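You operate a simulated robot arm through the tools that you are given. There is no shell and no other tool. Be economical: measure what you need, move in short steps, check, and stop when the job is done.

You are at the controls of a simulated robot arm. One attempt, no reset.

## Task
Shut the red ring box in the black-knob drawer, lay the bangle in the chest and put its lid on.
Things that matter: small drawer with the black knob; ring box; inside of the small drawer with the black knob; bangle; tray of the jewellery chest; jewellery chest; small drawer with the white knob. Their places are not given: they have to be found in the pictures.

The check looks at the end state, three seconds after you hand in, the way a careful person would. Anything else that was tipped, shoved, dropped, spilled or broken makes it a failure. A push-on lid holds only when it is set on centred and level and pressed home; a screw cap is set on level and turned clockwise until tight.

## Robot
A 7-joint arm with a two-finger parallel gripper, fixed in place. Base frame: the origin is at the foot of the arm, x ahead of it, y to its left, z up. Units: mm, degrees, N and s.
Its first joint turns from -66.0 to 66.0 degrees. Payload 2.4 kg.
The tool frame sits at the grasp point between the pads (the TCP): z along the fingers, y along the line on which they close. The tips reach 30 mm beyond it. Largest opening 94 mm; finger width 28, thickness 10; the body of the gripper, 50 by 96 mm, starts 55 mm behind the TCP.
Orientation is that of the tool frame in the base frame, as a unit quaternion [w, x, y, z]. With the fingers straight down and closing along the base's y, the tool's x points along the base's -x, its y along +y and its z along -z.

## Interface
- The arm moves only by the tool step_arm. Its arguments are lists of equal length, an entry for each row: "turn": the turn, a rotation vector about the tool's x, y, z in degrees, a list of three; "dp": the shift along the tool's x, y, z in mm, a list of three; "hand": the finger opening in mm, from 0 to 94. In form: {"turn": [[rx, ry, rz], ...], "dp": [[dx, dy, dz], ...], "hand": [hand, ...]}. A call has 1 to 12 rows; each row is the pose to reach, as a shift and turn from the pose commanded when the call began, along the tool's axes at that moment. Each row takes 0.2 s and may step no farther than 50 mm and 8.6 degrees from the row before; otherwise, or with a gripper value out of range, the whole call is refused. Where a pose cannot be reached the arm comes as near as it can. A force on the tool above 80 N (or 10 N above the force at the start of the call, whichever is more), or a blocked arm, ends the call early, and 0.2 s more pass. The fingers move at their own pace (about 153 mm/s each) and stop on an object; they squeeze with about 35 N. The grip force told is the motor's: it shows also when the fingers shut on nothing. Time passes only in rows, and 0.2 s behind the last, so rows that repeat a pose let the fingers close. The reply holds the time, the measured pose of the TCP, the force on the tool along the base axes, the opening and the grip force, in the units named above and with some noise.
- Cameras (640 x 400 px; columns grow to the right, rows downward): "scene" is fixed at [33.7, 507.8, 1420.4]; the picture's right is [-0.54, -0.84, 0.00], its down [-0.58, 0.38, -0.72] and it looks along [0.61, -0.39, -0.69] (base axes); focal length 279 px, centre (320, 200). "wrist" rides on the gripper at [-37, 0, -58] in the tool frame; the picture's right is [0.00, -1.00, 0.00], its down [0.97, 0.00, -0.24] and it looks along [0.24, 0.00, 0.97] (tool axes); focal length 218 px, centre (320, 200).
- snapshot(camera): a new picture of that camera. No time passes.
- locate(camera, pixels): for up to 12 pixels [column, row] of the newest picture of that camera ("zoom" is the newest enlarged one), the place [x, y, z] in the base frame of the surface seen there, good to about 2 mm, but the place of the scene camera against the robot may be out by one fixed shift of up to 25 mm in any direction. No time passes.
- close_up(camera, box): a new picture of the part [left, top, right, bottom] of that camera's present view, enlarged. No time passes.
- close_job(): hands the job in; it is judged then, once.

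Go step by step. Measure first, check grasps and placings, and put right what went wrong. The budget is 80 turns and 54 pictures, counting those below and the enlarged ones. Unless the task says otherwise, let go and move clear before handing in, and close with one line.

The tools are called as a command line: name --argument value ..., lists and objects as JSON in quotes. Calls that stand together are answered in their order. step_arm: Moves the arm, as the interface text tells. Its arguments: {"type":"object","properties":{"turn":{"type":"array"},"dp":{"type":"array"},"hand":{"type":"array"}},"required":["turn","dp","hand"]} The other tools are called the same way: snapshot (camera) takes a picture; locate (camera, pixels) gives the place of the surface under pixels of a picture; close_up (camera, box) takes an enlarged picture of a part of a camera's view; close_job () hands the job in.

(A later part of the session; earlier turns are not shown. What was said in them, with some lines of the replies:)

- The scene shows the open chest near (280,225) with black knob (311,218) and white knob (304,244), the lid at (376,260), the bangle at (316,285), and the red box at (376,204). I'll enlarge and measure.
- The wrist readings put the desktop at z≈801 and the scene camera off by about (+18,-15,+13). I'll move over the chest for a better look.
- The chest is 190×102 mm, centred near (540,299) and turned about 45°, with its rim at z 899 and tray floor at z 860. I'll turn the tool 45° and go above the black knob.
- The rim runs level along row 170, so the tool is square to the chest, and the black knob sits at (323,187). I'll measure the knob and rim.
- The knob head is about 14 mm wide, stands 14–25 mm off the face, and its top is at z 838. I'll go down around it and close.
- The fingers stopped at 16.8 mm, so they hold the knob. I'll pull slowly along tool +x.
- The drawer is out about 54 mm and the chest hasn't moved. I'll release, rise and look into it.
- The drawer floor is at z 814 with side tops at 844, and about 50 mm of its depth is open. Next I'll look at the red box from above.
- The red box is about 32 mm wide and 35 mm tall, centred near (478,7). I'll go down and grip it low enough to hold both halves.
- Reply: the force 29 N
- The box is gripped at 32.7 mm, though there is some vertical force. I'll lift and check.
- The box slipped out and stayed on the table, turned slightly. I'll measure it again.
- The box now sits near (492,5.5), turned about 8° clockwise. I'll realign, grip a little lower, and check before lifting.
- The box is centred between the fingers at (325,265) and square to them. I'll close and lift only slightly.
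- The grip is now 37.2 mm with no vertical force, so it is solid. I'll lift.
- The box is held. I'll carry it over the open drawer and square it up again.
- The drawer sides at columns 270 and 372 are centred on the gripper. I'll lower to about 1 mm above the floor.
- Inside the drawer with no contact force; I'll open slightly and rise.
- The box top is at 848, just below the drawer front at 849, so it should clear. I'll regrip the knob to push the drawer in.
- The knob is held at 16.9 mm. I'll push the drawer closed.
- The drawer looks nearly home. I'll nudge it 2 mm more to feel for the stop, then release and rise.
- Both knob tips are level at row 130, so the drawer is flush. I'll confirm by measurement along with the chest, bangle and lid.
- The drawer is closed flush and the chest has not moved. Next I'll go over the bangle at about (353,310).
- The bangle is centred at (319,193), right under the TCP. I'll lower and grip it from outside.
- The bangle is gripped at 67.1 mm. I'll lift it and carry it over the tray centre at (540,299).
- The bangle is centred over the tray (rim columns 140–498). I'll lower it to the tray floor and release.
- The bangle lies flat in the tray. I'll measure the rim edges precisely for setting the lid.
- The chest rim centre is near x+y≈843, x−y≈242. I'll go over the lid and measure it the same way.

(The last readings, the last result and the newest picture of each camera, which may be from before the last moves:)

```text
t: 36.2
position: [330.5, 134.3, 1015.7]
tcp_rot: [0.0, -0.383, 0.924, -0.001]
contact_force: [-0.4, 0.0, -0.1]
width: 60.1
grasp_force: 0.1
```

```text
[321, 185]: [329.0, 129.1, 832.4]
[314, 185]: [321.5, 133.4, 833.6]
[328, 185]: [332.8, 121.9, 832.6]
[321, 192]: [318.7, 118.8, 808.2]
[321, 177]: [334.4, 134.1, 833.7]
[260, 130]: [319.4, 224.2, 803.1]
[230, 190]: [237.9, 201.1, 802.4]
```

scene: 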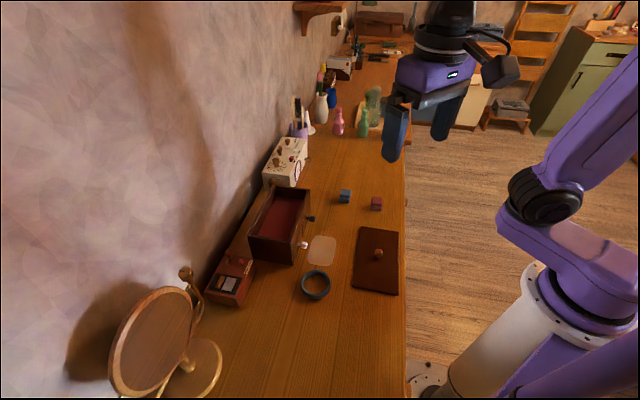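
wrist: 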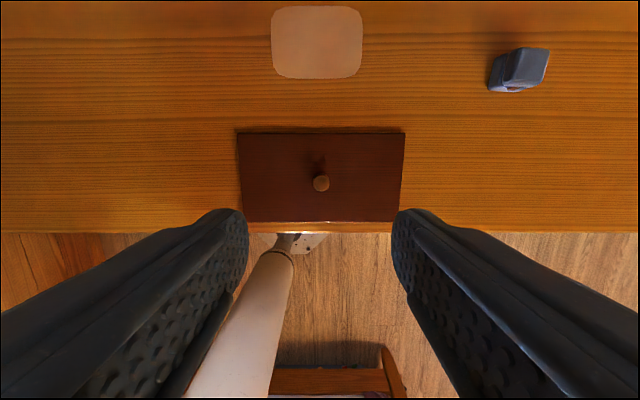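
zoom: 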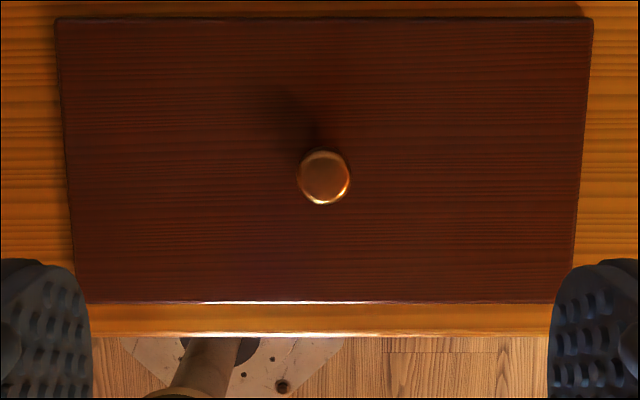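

The lid is about 197×108 mm, matching the chest's outer size, with its knob centred near (330,130.5). I'll go down and grip the knob.

step_arm --turn '[[0, 0, 0], [0, 0, 0], [0, 0, 0], [0, 0, 0], [0, 0, 0], [0, 0, 0], [0, 0, 0], [0, 0, 0], [0, 0, 0]]' --dp '[[2, -1, 45], [2, -1, 90], [2, -1, 130], [2, -1, 155], [2, -1, 168], [2, -1, 172.5], [2, -1, 172.5], [2, -1, 172.5], [2, -1, 172.5]]' --hand '[50, 50, 50, 50, 50, 50, 25, 8, 8]'

snapshot --camera "wrist"

```text
t: 38.2
position: [330.0, 130.2, 843.3]
tcp_rot: [0.0, -0.383, 0.924, 0.0]
contact_force: [0.0, -0.1, -0.7]
width: 18.9
grasp_force: 35.3
```

```text
14 pictures are left
```

wrist: 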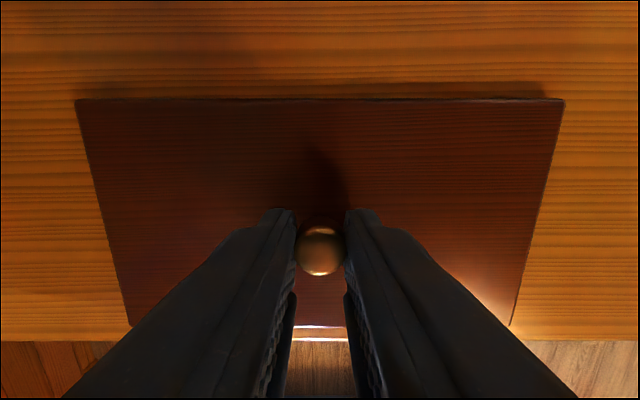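

The knob is held at 18.9 mm and the lid looks level. I'll lift slowly.

step_arm --turn '[[0, 0, 0], [0, 0, 0], [0, 0, 0], [0, 0, 0], [0, 0, 0], [0, 0, 0], [0, 0, 0]]' --dp '[[0, 0, -4], [0, 0, -12], [0, 0, -30], [0, 0, -60], [0, 0, -95], [0, 0, -130], [0, 0, -130]]' --hand '[8, 8, 8, 8, 8, 8, 8]'

snapshot --camera "wrist"

close_up --camera "scene" --box '[240, 140, 440, 300]'

```text
t: 39.8
position: [331.3, 129.9, 972.5]
tcp_rot: [-0.001, -0.383, 0.924, 0.0]
contact_force: [-0.6, 1.4, -0.1]
width: 19.0
grasp_force: 35.1
```

```text
13 pictures are left
```

wrist: 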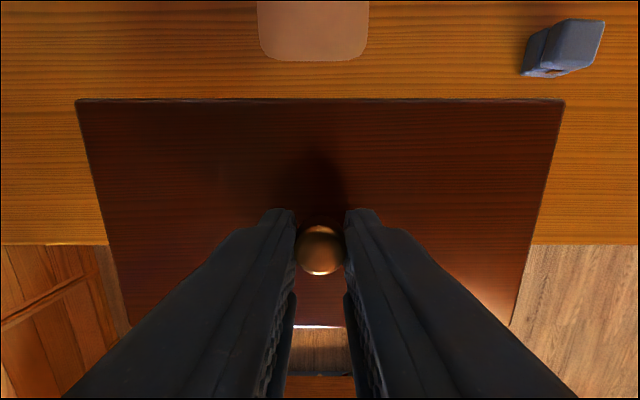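

```text
2.50 times, centred on (340, 220) of scene
```

zoom: 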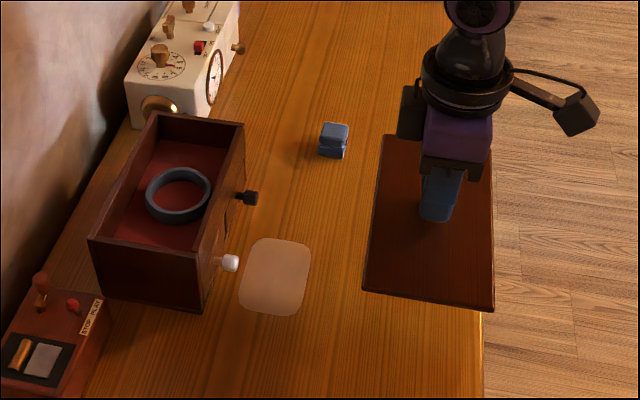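

The lid is level and held. I'll carry it over the chest, still about 30 mm above the rim.

step_arm --turn '[[0, 0, 0], [0, 0, 0], [0, 0, 0], [0, 0, 0], [0, 0, 0], [0, 0, 0], [0, 0, 0], [0, 0, 0], [0, 0, 0], [0, 0, 0]]' --dp '[[-15, -2, 0], [-45, -5, 0], [-80, -9, 0], [-115, -13, 0], [-150, -17, 0], [-185, -20, 0], [-220, -24, 0], [-250, -27, 0], [-267, -28.5, 0], [-270.5, -28.5, 0]]' --hand '[8, 8, 8, 8, 8, 8, 8, 8, 8, 8]'

snapshot --camera "wrist"

close_up --camera "scene" --box '[230, 160, 350, 260]'

```text
t: 42.0
position: [539.1, 303.0, 972.7]
tcp_rot: [0.001, -0.383, 0.924, -0.001]
contact_force: [-0.3, 0.0, 0.2]
width: 19.0
grasp_force: 35.1
```

```text
11 pictures are left
```

wrist: 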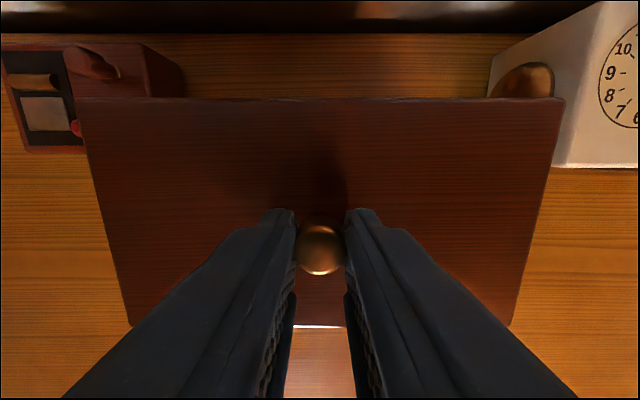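

```text
4.00 times, centred on (290, 210) of scene
```

zoom: 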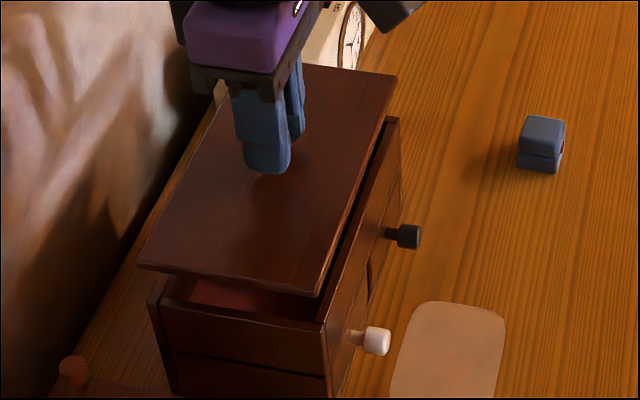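

I'll use the scene close-up, where the camera shift cancels, to compare lid and rim corners.

locate --camera "zoom" --pixels '[[394, 79], [316, 292], [142, 264], [396, 120], [324, 322], [151, 301], [360, 180], [230, 278], [366, 203], [240, 313], [345, 215], [352, 243]]'

locate --camera "wrist" --pixels '[[79, 101], [562, 101], [320, 100], [320, 325], [100, 200], [541, 200]]'

```text
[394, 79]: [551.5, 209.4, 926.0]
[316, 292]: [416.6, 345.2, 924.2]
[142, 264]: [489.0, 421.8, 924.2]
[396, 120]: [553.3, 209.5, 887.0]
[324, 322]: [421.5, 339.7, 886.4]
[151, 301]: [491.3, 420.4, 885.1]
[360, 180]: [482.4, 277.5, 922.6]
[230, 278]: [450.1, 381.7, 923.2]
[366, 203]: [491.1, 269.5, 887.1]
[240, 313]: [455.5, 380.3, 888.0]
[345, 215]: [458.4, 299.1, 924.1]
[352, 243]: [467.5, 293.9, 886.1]
```

```text
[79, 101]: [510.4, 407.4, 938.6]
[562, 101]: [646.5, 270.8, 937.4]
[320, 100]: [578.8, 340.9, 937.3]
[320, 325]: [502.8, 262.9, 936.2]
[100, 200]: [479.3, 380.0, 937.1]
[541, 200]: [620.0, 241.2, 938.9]
```

Both cameras show the lid about 2 mm short along the length and about 1 mm too far forward. I'll correct that and lower to about 6 mm above the rim to check.

step_arm --turn '[[0, 0, 0], [0, 0, 0], [0, 0, 0], [0, 0, 0], [0, 0, 0]]' --dp '[[-1, -2, 0], [-1, -2, 10], [-1, -2, 18], [-1, -2, 23], [-1, -2, 23]]' --hand '[8, 8, 8, 8, 8]'

close_up --camera "scene" --box '[230, 170, 350, 260]'

```text
t: 43.2
position: [542.3, 301.3, 949.5]
tcp_rot: [0.0, -0.382, 0.924, 0.0]
contact_force: [0.3, -0.1, -0.3]
width: 19.0
grasp_force: 34.9
```

```text
4.44 times, centred on (290, 215) of scene
```

zoom: 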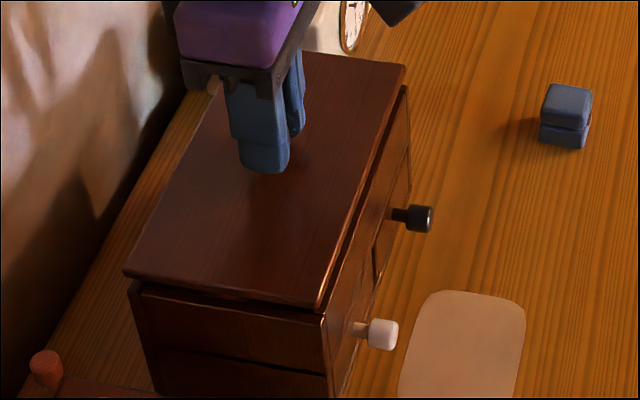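

I'll measure the corners again at this height.

locate --camera "zoom" --pixels '[[402, 68], [317, 300], [128, 272], [360, 180], [340, 240], [225, 288], [406, 94], [327, 325], [137, 290], [368, 195], [352, 240], [235, 306]]'

snapshot --camera "wrist"

close_up --camera "scene" --box '[244, 214, 304, 254]'

```text
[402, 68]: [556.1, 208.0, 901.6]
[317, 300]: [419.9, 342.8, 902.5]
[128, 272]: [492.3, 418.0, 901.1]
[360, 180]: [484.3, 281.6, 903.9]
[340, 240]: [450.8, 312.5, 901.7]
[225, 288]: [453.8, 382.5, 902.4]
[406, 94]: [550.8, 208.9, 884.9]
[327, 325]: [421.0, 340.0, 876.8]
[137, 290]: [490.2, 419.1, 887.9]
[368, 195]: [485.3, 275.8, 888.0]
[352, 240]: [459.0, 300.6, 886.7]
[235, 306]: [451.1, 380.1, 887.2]
```

```text
8 pictures are left
```

wrist: 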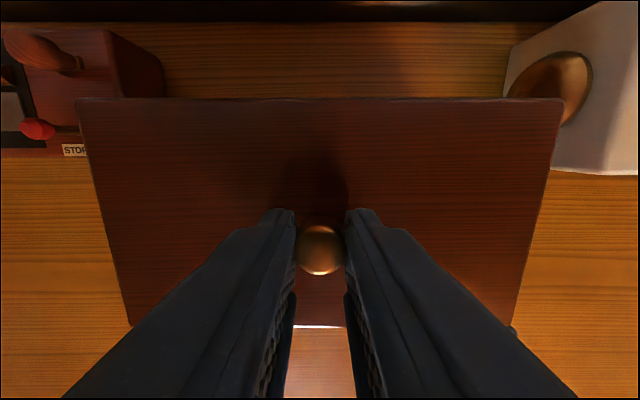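

```text
10.00 times, centred on (274, 234) of scene
```

zoom: 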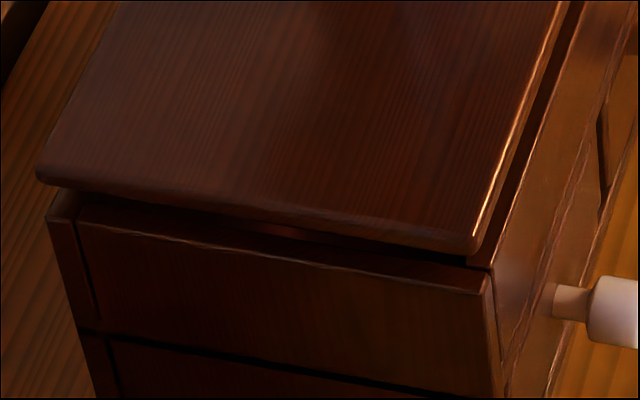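

The 10× view shows the lid about 2 mm too far back (lid corner (475,250) against chest corner (490,268)) and good along the length. I'll shift it 2 mm forward and lower to touch.

step_arm --turn '[[0, 0, 0], [0, 0, 0], [0, 0, 0], [0, 0, 0], [0, 0, 0]]' --dp '[[2, 0, 0], [2, 0, 2], [2, 0, 4], [2, 0, 5], [2, 0, 5]]' --hand '[8, 8, 8, 8, 8]'

close_up --camera "scene" --box '[244, 174, 334, 254]'

```text
t: 44.4
position: [541.3, 300.9, 945.0]
tcp_rot: [-0.001, -0.382, 0.924, 0.0]
contact_force: [0.6, -0.4, -0.6]
width: 18.8
grasp_force: 35.1
```

```text
5.00 times, centred on (289, 214) of scene
```

zoom: 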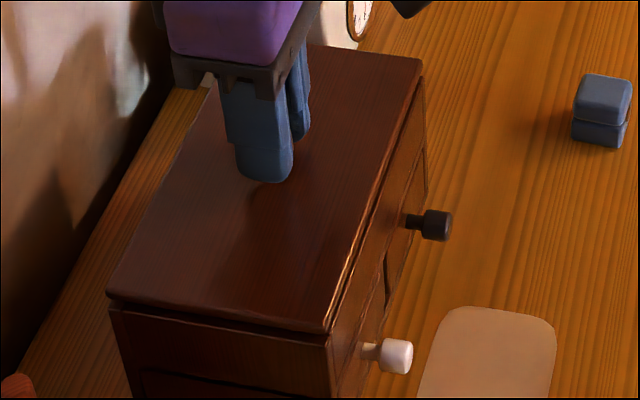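

The lid lines up at all three visible corners. I'll lower to contact and press gently.

step_arm --turn '[[0, 0, 0], [0, 0, 0], [0, 0, 0], [0, 0, 0]]' --dp '[[0.5, 0, 1], [0.5, 0, 2], [0.5, 0, 3], [0.5, 0, 3.5]]' --hand '[8, 8, 8, 8]'

```text
t: 45.4
position: [539.7, 301.5, 941.3]
tcp_rot: [-0.001, -0.383, 0.924, 0.002]
contact_force: [-11.6, -0.2, 12.3]
width: 18.9
grasp_force: 35.0
```

There is 12 N of upward contact plus a sideways push of about 8 N along both tool +x and +y. I'll ease that way slightly and recheck.

step_arm --turn '[[0, 0, 0], [0, 0, 0], [0, 0, 0]]' --dp '[[0, 0, -1], [0.8, 0.8, -1], [0.8, 0.8, 0]]' --hand '[8, 8, 8]'

```text
t: 46.2
position: [540.1, 301.0, 941.8]
tcp_rot: [0.001, -0.383, 0.924, 0.001]
contact_force: [-3.1, 6.9, 13.1]
width: 18.8
grasp_force: 35.1
```

The x force is gone and +y remains at about 7 N, so I'll shift +y another 0.8 mm and lower a bit.

step_arm --turn '[[0, 0, 0], [0, 0, 0], [0, 0, 0], [0, 0, 0]]' --dp '[[0, 0, -1], [-0.2, 0.8, -1], [-0.2, 0.8, 0], [-0.2, 0.8, 1]]' --hand '[8, 8, 8, 8]'

```text
t: 47.2
position: [540.5, 302.0, 941.8]
tcp_rot: [0.002, -0.383, 0.924, 0.0]
contact_force: [0.7, 7.6, 16.8]
width: 19.1
grasp_force: 34.7
```

close_up --camera "scene" --box '[244, 174, 334, 254]'

```text
5.00 times, centred on (289, 214) of scene
```

zoom: 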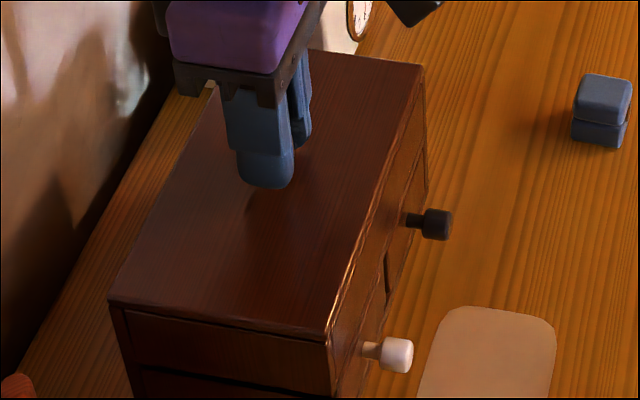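

The lid looks seated and flush. I'll press down further through the knob.

step_arm --turn '[[0, 0, 0], [0, 0, 0], [0, 0, 0], [0, 0, 0]]' --dp '[[0, 0.3, 1], [0, 0.3, 2], [0, 0.3, 3], [0, 0.3, 4]]' --hand '[8, 8, 8, 8]'

```text
t: 48.2
position: [539.4, 302.8, 939.4]
tcp_rot: [0.003, -0.383, 0.924, 0.001]
contact_force: [-5.6, 0.3, 37.7]
width: 18.9
grasp_force: 34.8
```

The press reached about 38 N. I'll release, rise and inspect.

step_arm --turn '[[0, 0, 0], [0, 0, 0], [0, 0, 0], [0, 0, 0], [0, 0, 0]]' --dp '[[0, 0, -2], [0, 0, -2], [0, 0, -2], [0, 0, -40], [0, 0, -80]]' --hand '[8, 30, 40, 40, 40]'

snapshot --camera "wrist"

locate --camera "wrist" --pixels '[[320, 195], [200, 150], [440, 150], [180, 170], [450, 170], [320, 140], [320, 230], [220, 200], [430, 200]]'

```text
t: 49.4
position: [538.5, 301.8, 1014.5]
tcp_rot: [-0.001, -0.382, 0.924, -0.001]
contact_force: [0.3, 0.4, 0.5]
width: 39.8
grasp_force: 0.1
```

```text
4 pictures are left
```

wrist: 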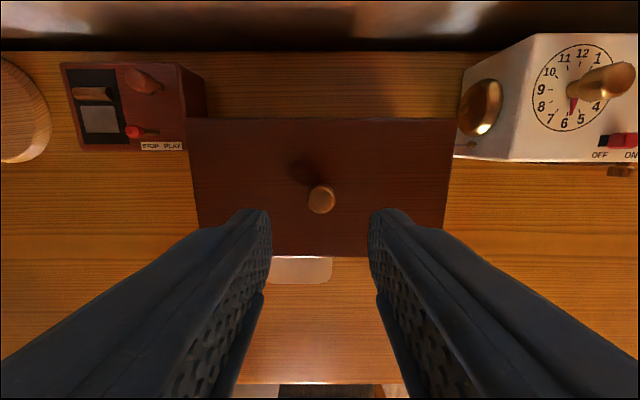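

```text
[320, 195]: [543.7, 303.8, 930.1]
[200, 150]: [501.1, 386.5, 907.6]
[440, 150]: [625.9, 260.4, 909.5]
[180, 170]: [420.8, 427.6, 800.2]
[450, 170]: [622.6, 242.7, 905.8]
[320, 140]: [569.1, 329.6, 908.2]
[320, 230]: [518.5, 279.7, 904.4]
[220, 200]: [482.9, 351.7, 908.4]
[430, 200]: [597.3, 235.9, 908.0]
```

The lid top is around z 908. I'll sample more points to check that it is level.

locate --camera "wrist" --pixels '[[195, 125], [320, 125], [445, 125], [250, 125], [390, 125], [200, 210], [300, 250], [320, 250], [345, 250], [440, 210], [320, 195], [321, 198]]'

```text
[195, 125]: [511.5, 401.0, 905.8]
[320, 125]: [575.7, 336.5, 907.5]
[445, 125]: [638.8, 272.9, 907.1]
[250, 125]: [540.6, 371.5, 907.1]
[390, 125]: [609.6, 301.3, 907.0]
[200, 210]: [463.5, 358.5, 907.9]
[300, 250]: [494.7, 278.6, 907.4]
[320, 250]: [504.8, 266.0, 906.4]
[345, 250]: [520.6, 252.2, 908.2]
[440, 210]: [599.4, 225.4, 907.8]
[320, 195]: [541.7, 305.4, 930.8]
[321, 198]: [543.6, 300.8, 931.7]
```

The lid is level at about 907.3. I'll press once on the knob top with closed fingers to make sure it is home.

step_arm --turn '[[0, 0, 0], [0, 0, 0], [0, 0, 0], [0, 0, 0], [0, 0, 0], [0, 0, 0], [0, 0, 0], [0, 0, 0], [0, 0, 0]]' --dp '[[-2.8, 0, 0], [-2.8, 0, 0], [-2.8, 0, 25], [-2.8, 0, 45], [-2.8, 0, 52], [-2.8, 0, 55], [-2.8, 0, 57], [-2.8, 0, 59], [-2.8, 0, 60]]' --hand '[10, 0, 0, 0, 0, 0, 0, 0, 0]'

```text
t: 51.4
position: [541.6, 302.0, 960.1]
tcp_rot: [0.002, -0.382, 0.924, 0.0]
contact_force: [-14.5, -4.8, 45.0]
width: 0.1
grasp_force: 32.5
```

The press is at 45 N with the tips on the knob. I'll press a little more.

step_arm --turn '[[0, 0, 0], [0, 0, 0], [0, 0, 0]]' --dp '[[0, 0, 1], [0, 0, 2], [0, 0, 2]]' --hand '[0, 0, 0]'

```text
t: 52.2
position: [540.7, 301.8, 959.1]
tcp_rot: [0.004, -0.382, 0.924, 0.001]
contact_force: [-18.4, -5.3, 59.9]
width: 0.2
grasp_force: 33.5
```

It is firm at 60 N with no further travel. I'll rise clear and inspect.

step_arm --turn '[[0, 0, 0], [0, 0, 0], [0, 0, 0], [0, 0, 0], [0, 0, 0], [0, 0, 0], [0, 0, 0]]' --dp '[[0, 0, -4], [0, 0, -30], [0, 0, -70], [35, 0, -105], [75, 0, -130], [115, 0, -150], [150, 0, -150]]' --hand '[0, 0, 0, 20, 40, 40, 40]'

close_up --camera "scene" --box '[239, 174, 329, 254]'

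locate --camera "zoom" --pixels '[[200, 250], [300, 100], [330, 150], [400, 80], [200, 200], [300, 300], [160, 290], [320, 70], [260, 160], [380, 170], [250, 318], [150, 300]]'

```text
t: 53.8
position: [430.4, 198.4, 1104.2]
tcp_rot: [0.0, -0.382, 0.924, 0.0]
contact_force: [-0.9, 0.2, 0.0]
width: 40.0
grasp_force: 0.0
```

```text
5.00 times, centred on (284, 214) of scene
```

zoom: 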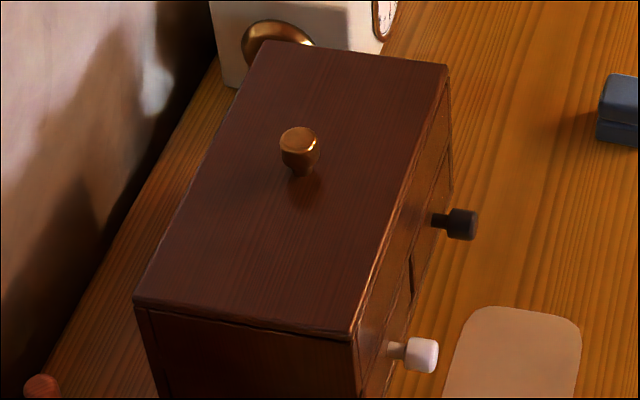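

```text
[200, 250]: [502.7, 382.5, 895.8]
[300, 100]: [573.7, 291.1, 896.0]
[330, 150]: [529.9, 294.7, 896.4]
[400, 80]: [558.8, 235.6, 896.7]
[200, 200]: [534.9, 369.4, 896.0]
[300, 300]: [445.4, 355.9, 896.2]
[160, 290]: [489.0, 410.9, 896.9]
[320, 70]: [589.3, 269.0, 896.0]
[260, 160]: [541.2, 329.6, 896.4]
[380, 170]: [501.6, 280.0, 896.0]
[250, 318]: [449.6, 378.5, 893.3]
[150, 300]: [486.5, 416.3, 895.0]
```

The lid is level (896±0.5 in the scene frame), flush on all visible sides, and the drawer is shut. One last overall look.

snapshot --camera "scene"

snapshot --camera "wrist"

```text
2 pictures are left
```

scene: 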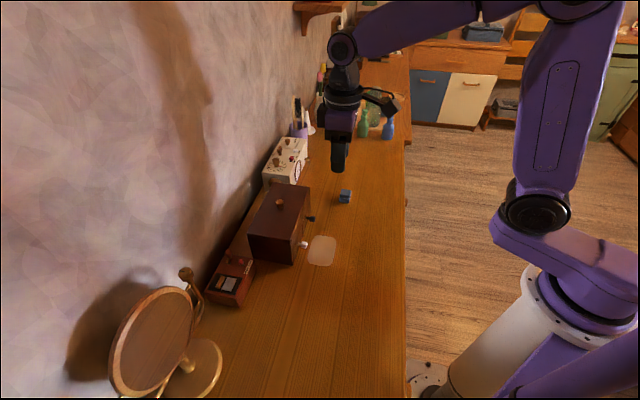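

```text
1 pictures are left
```

wrist: 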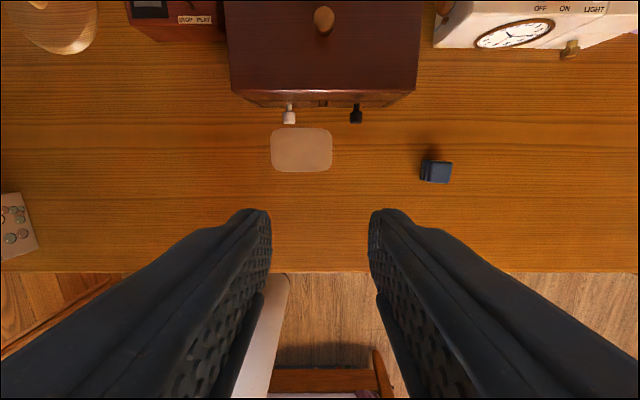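

Both knobs are level, the lid is seated, the other objects are where they were, and the arm is clear. I'm handing in.

close_job

```text
The job is handed in.
```

The red ring box is shut in the black-knob drawer, and the bangle lies in the chest tray with the lid set level and pressed home.
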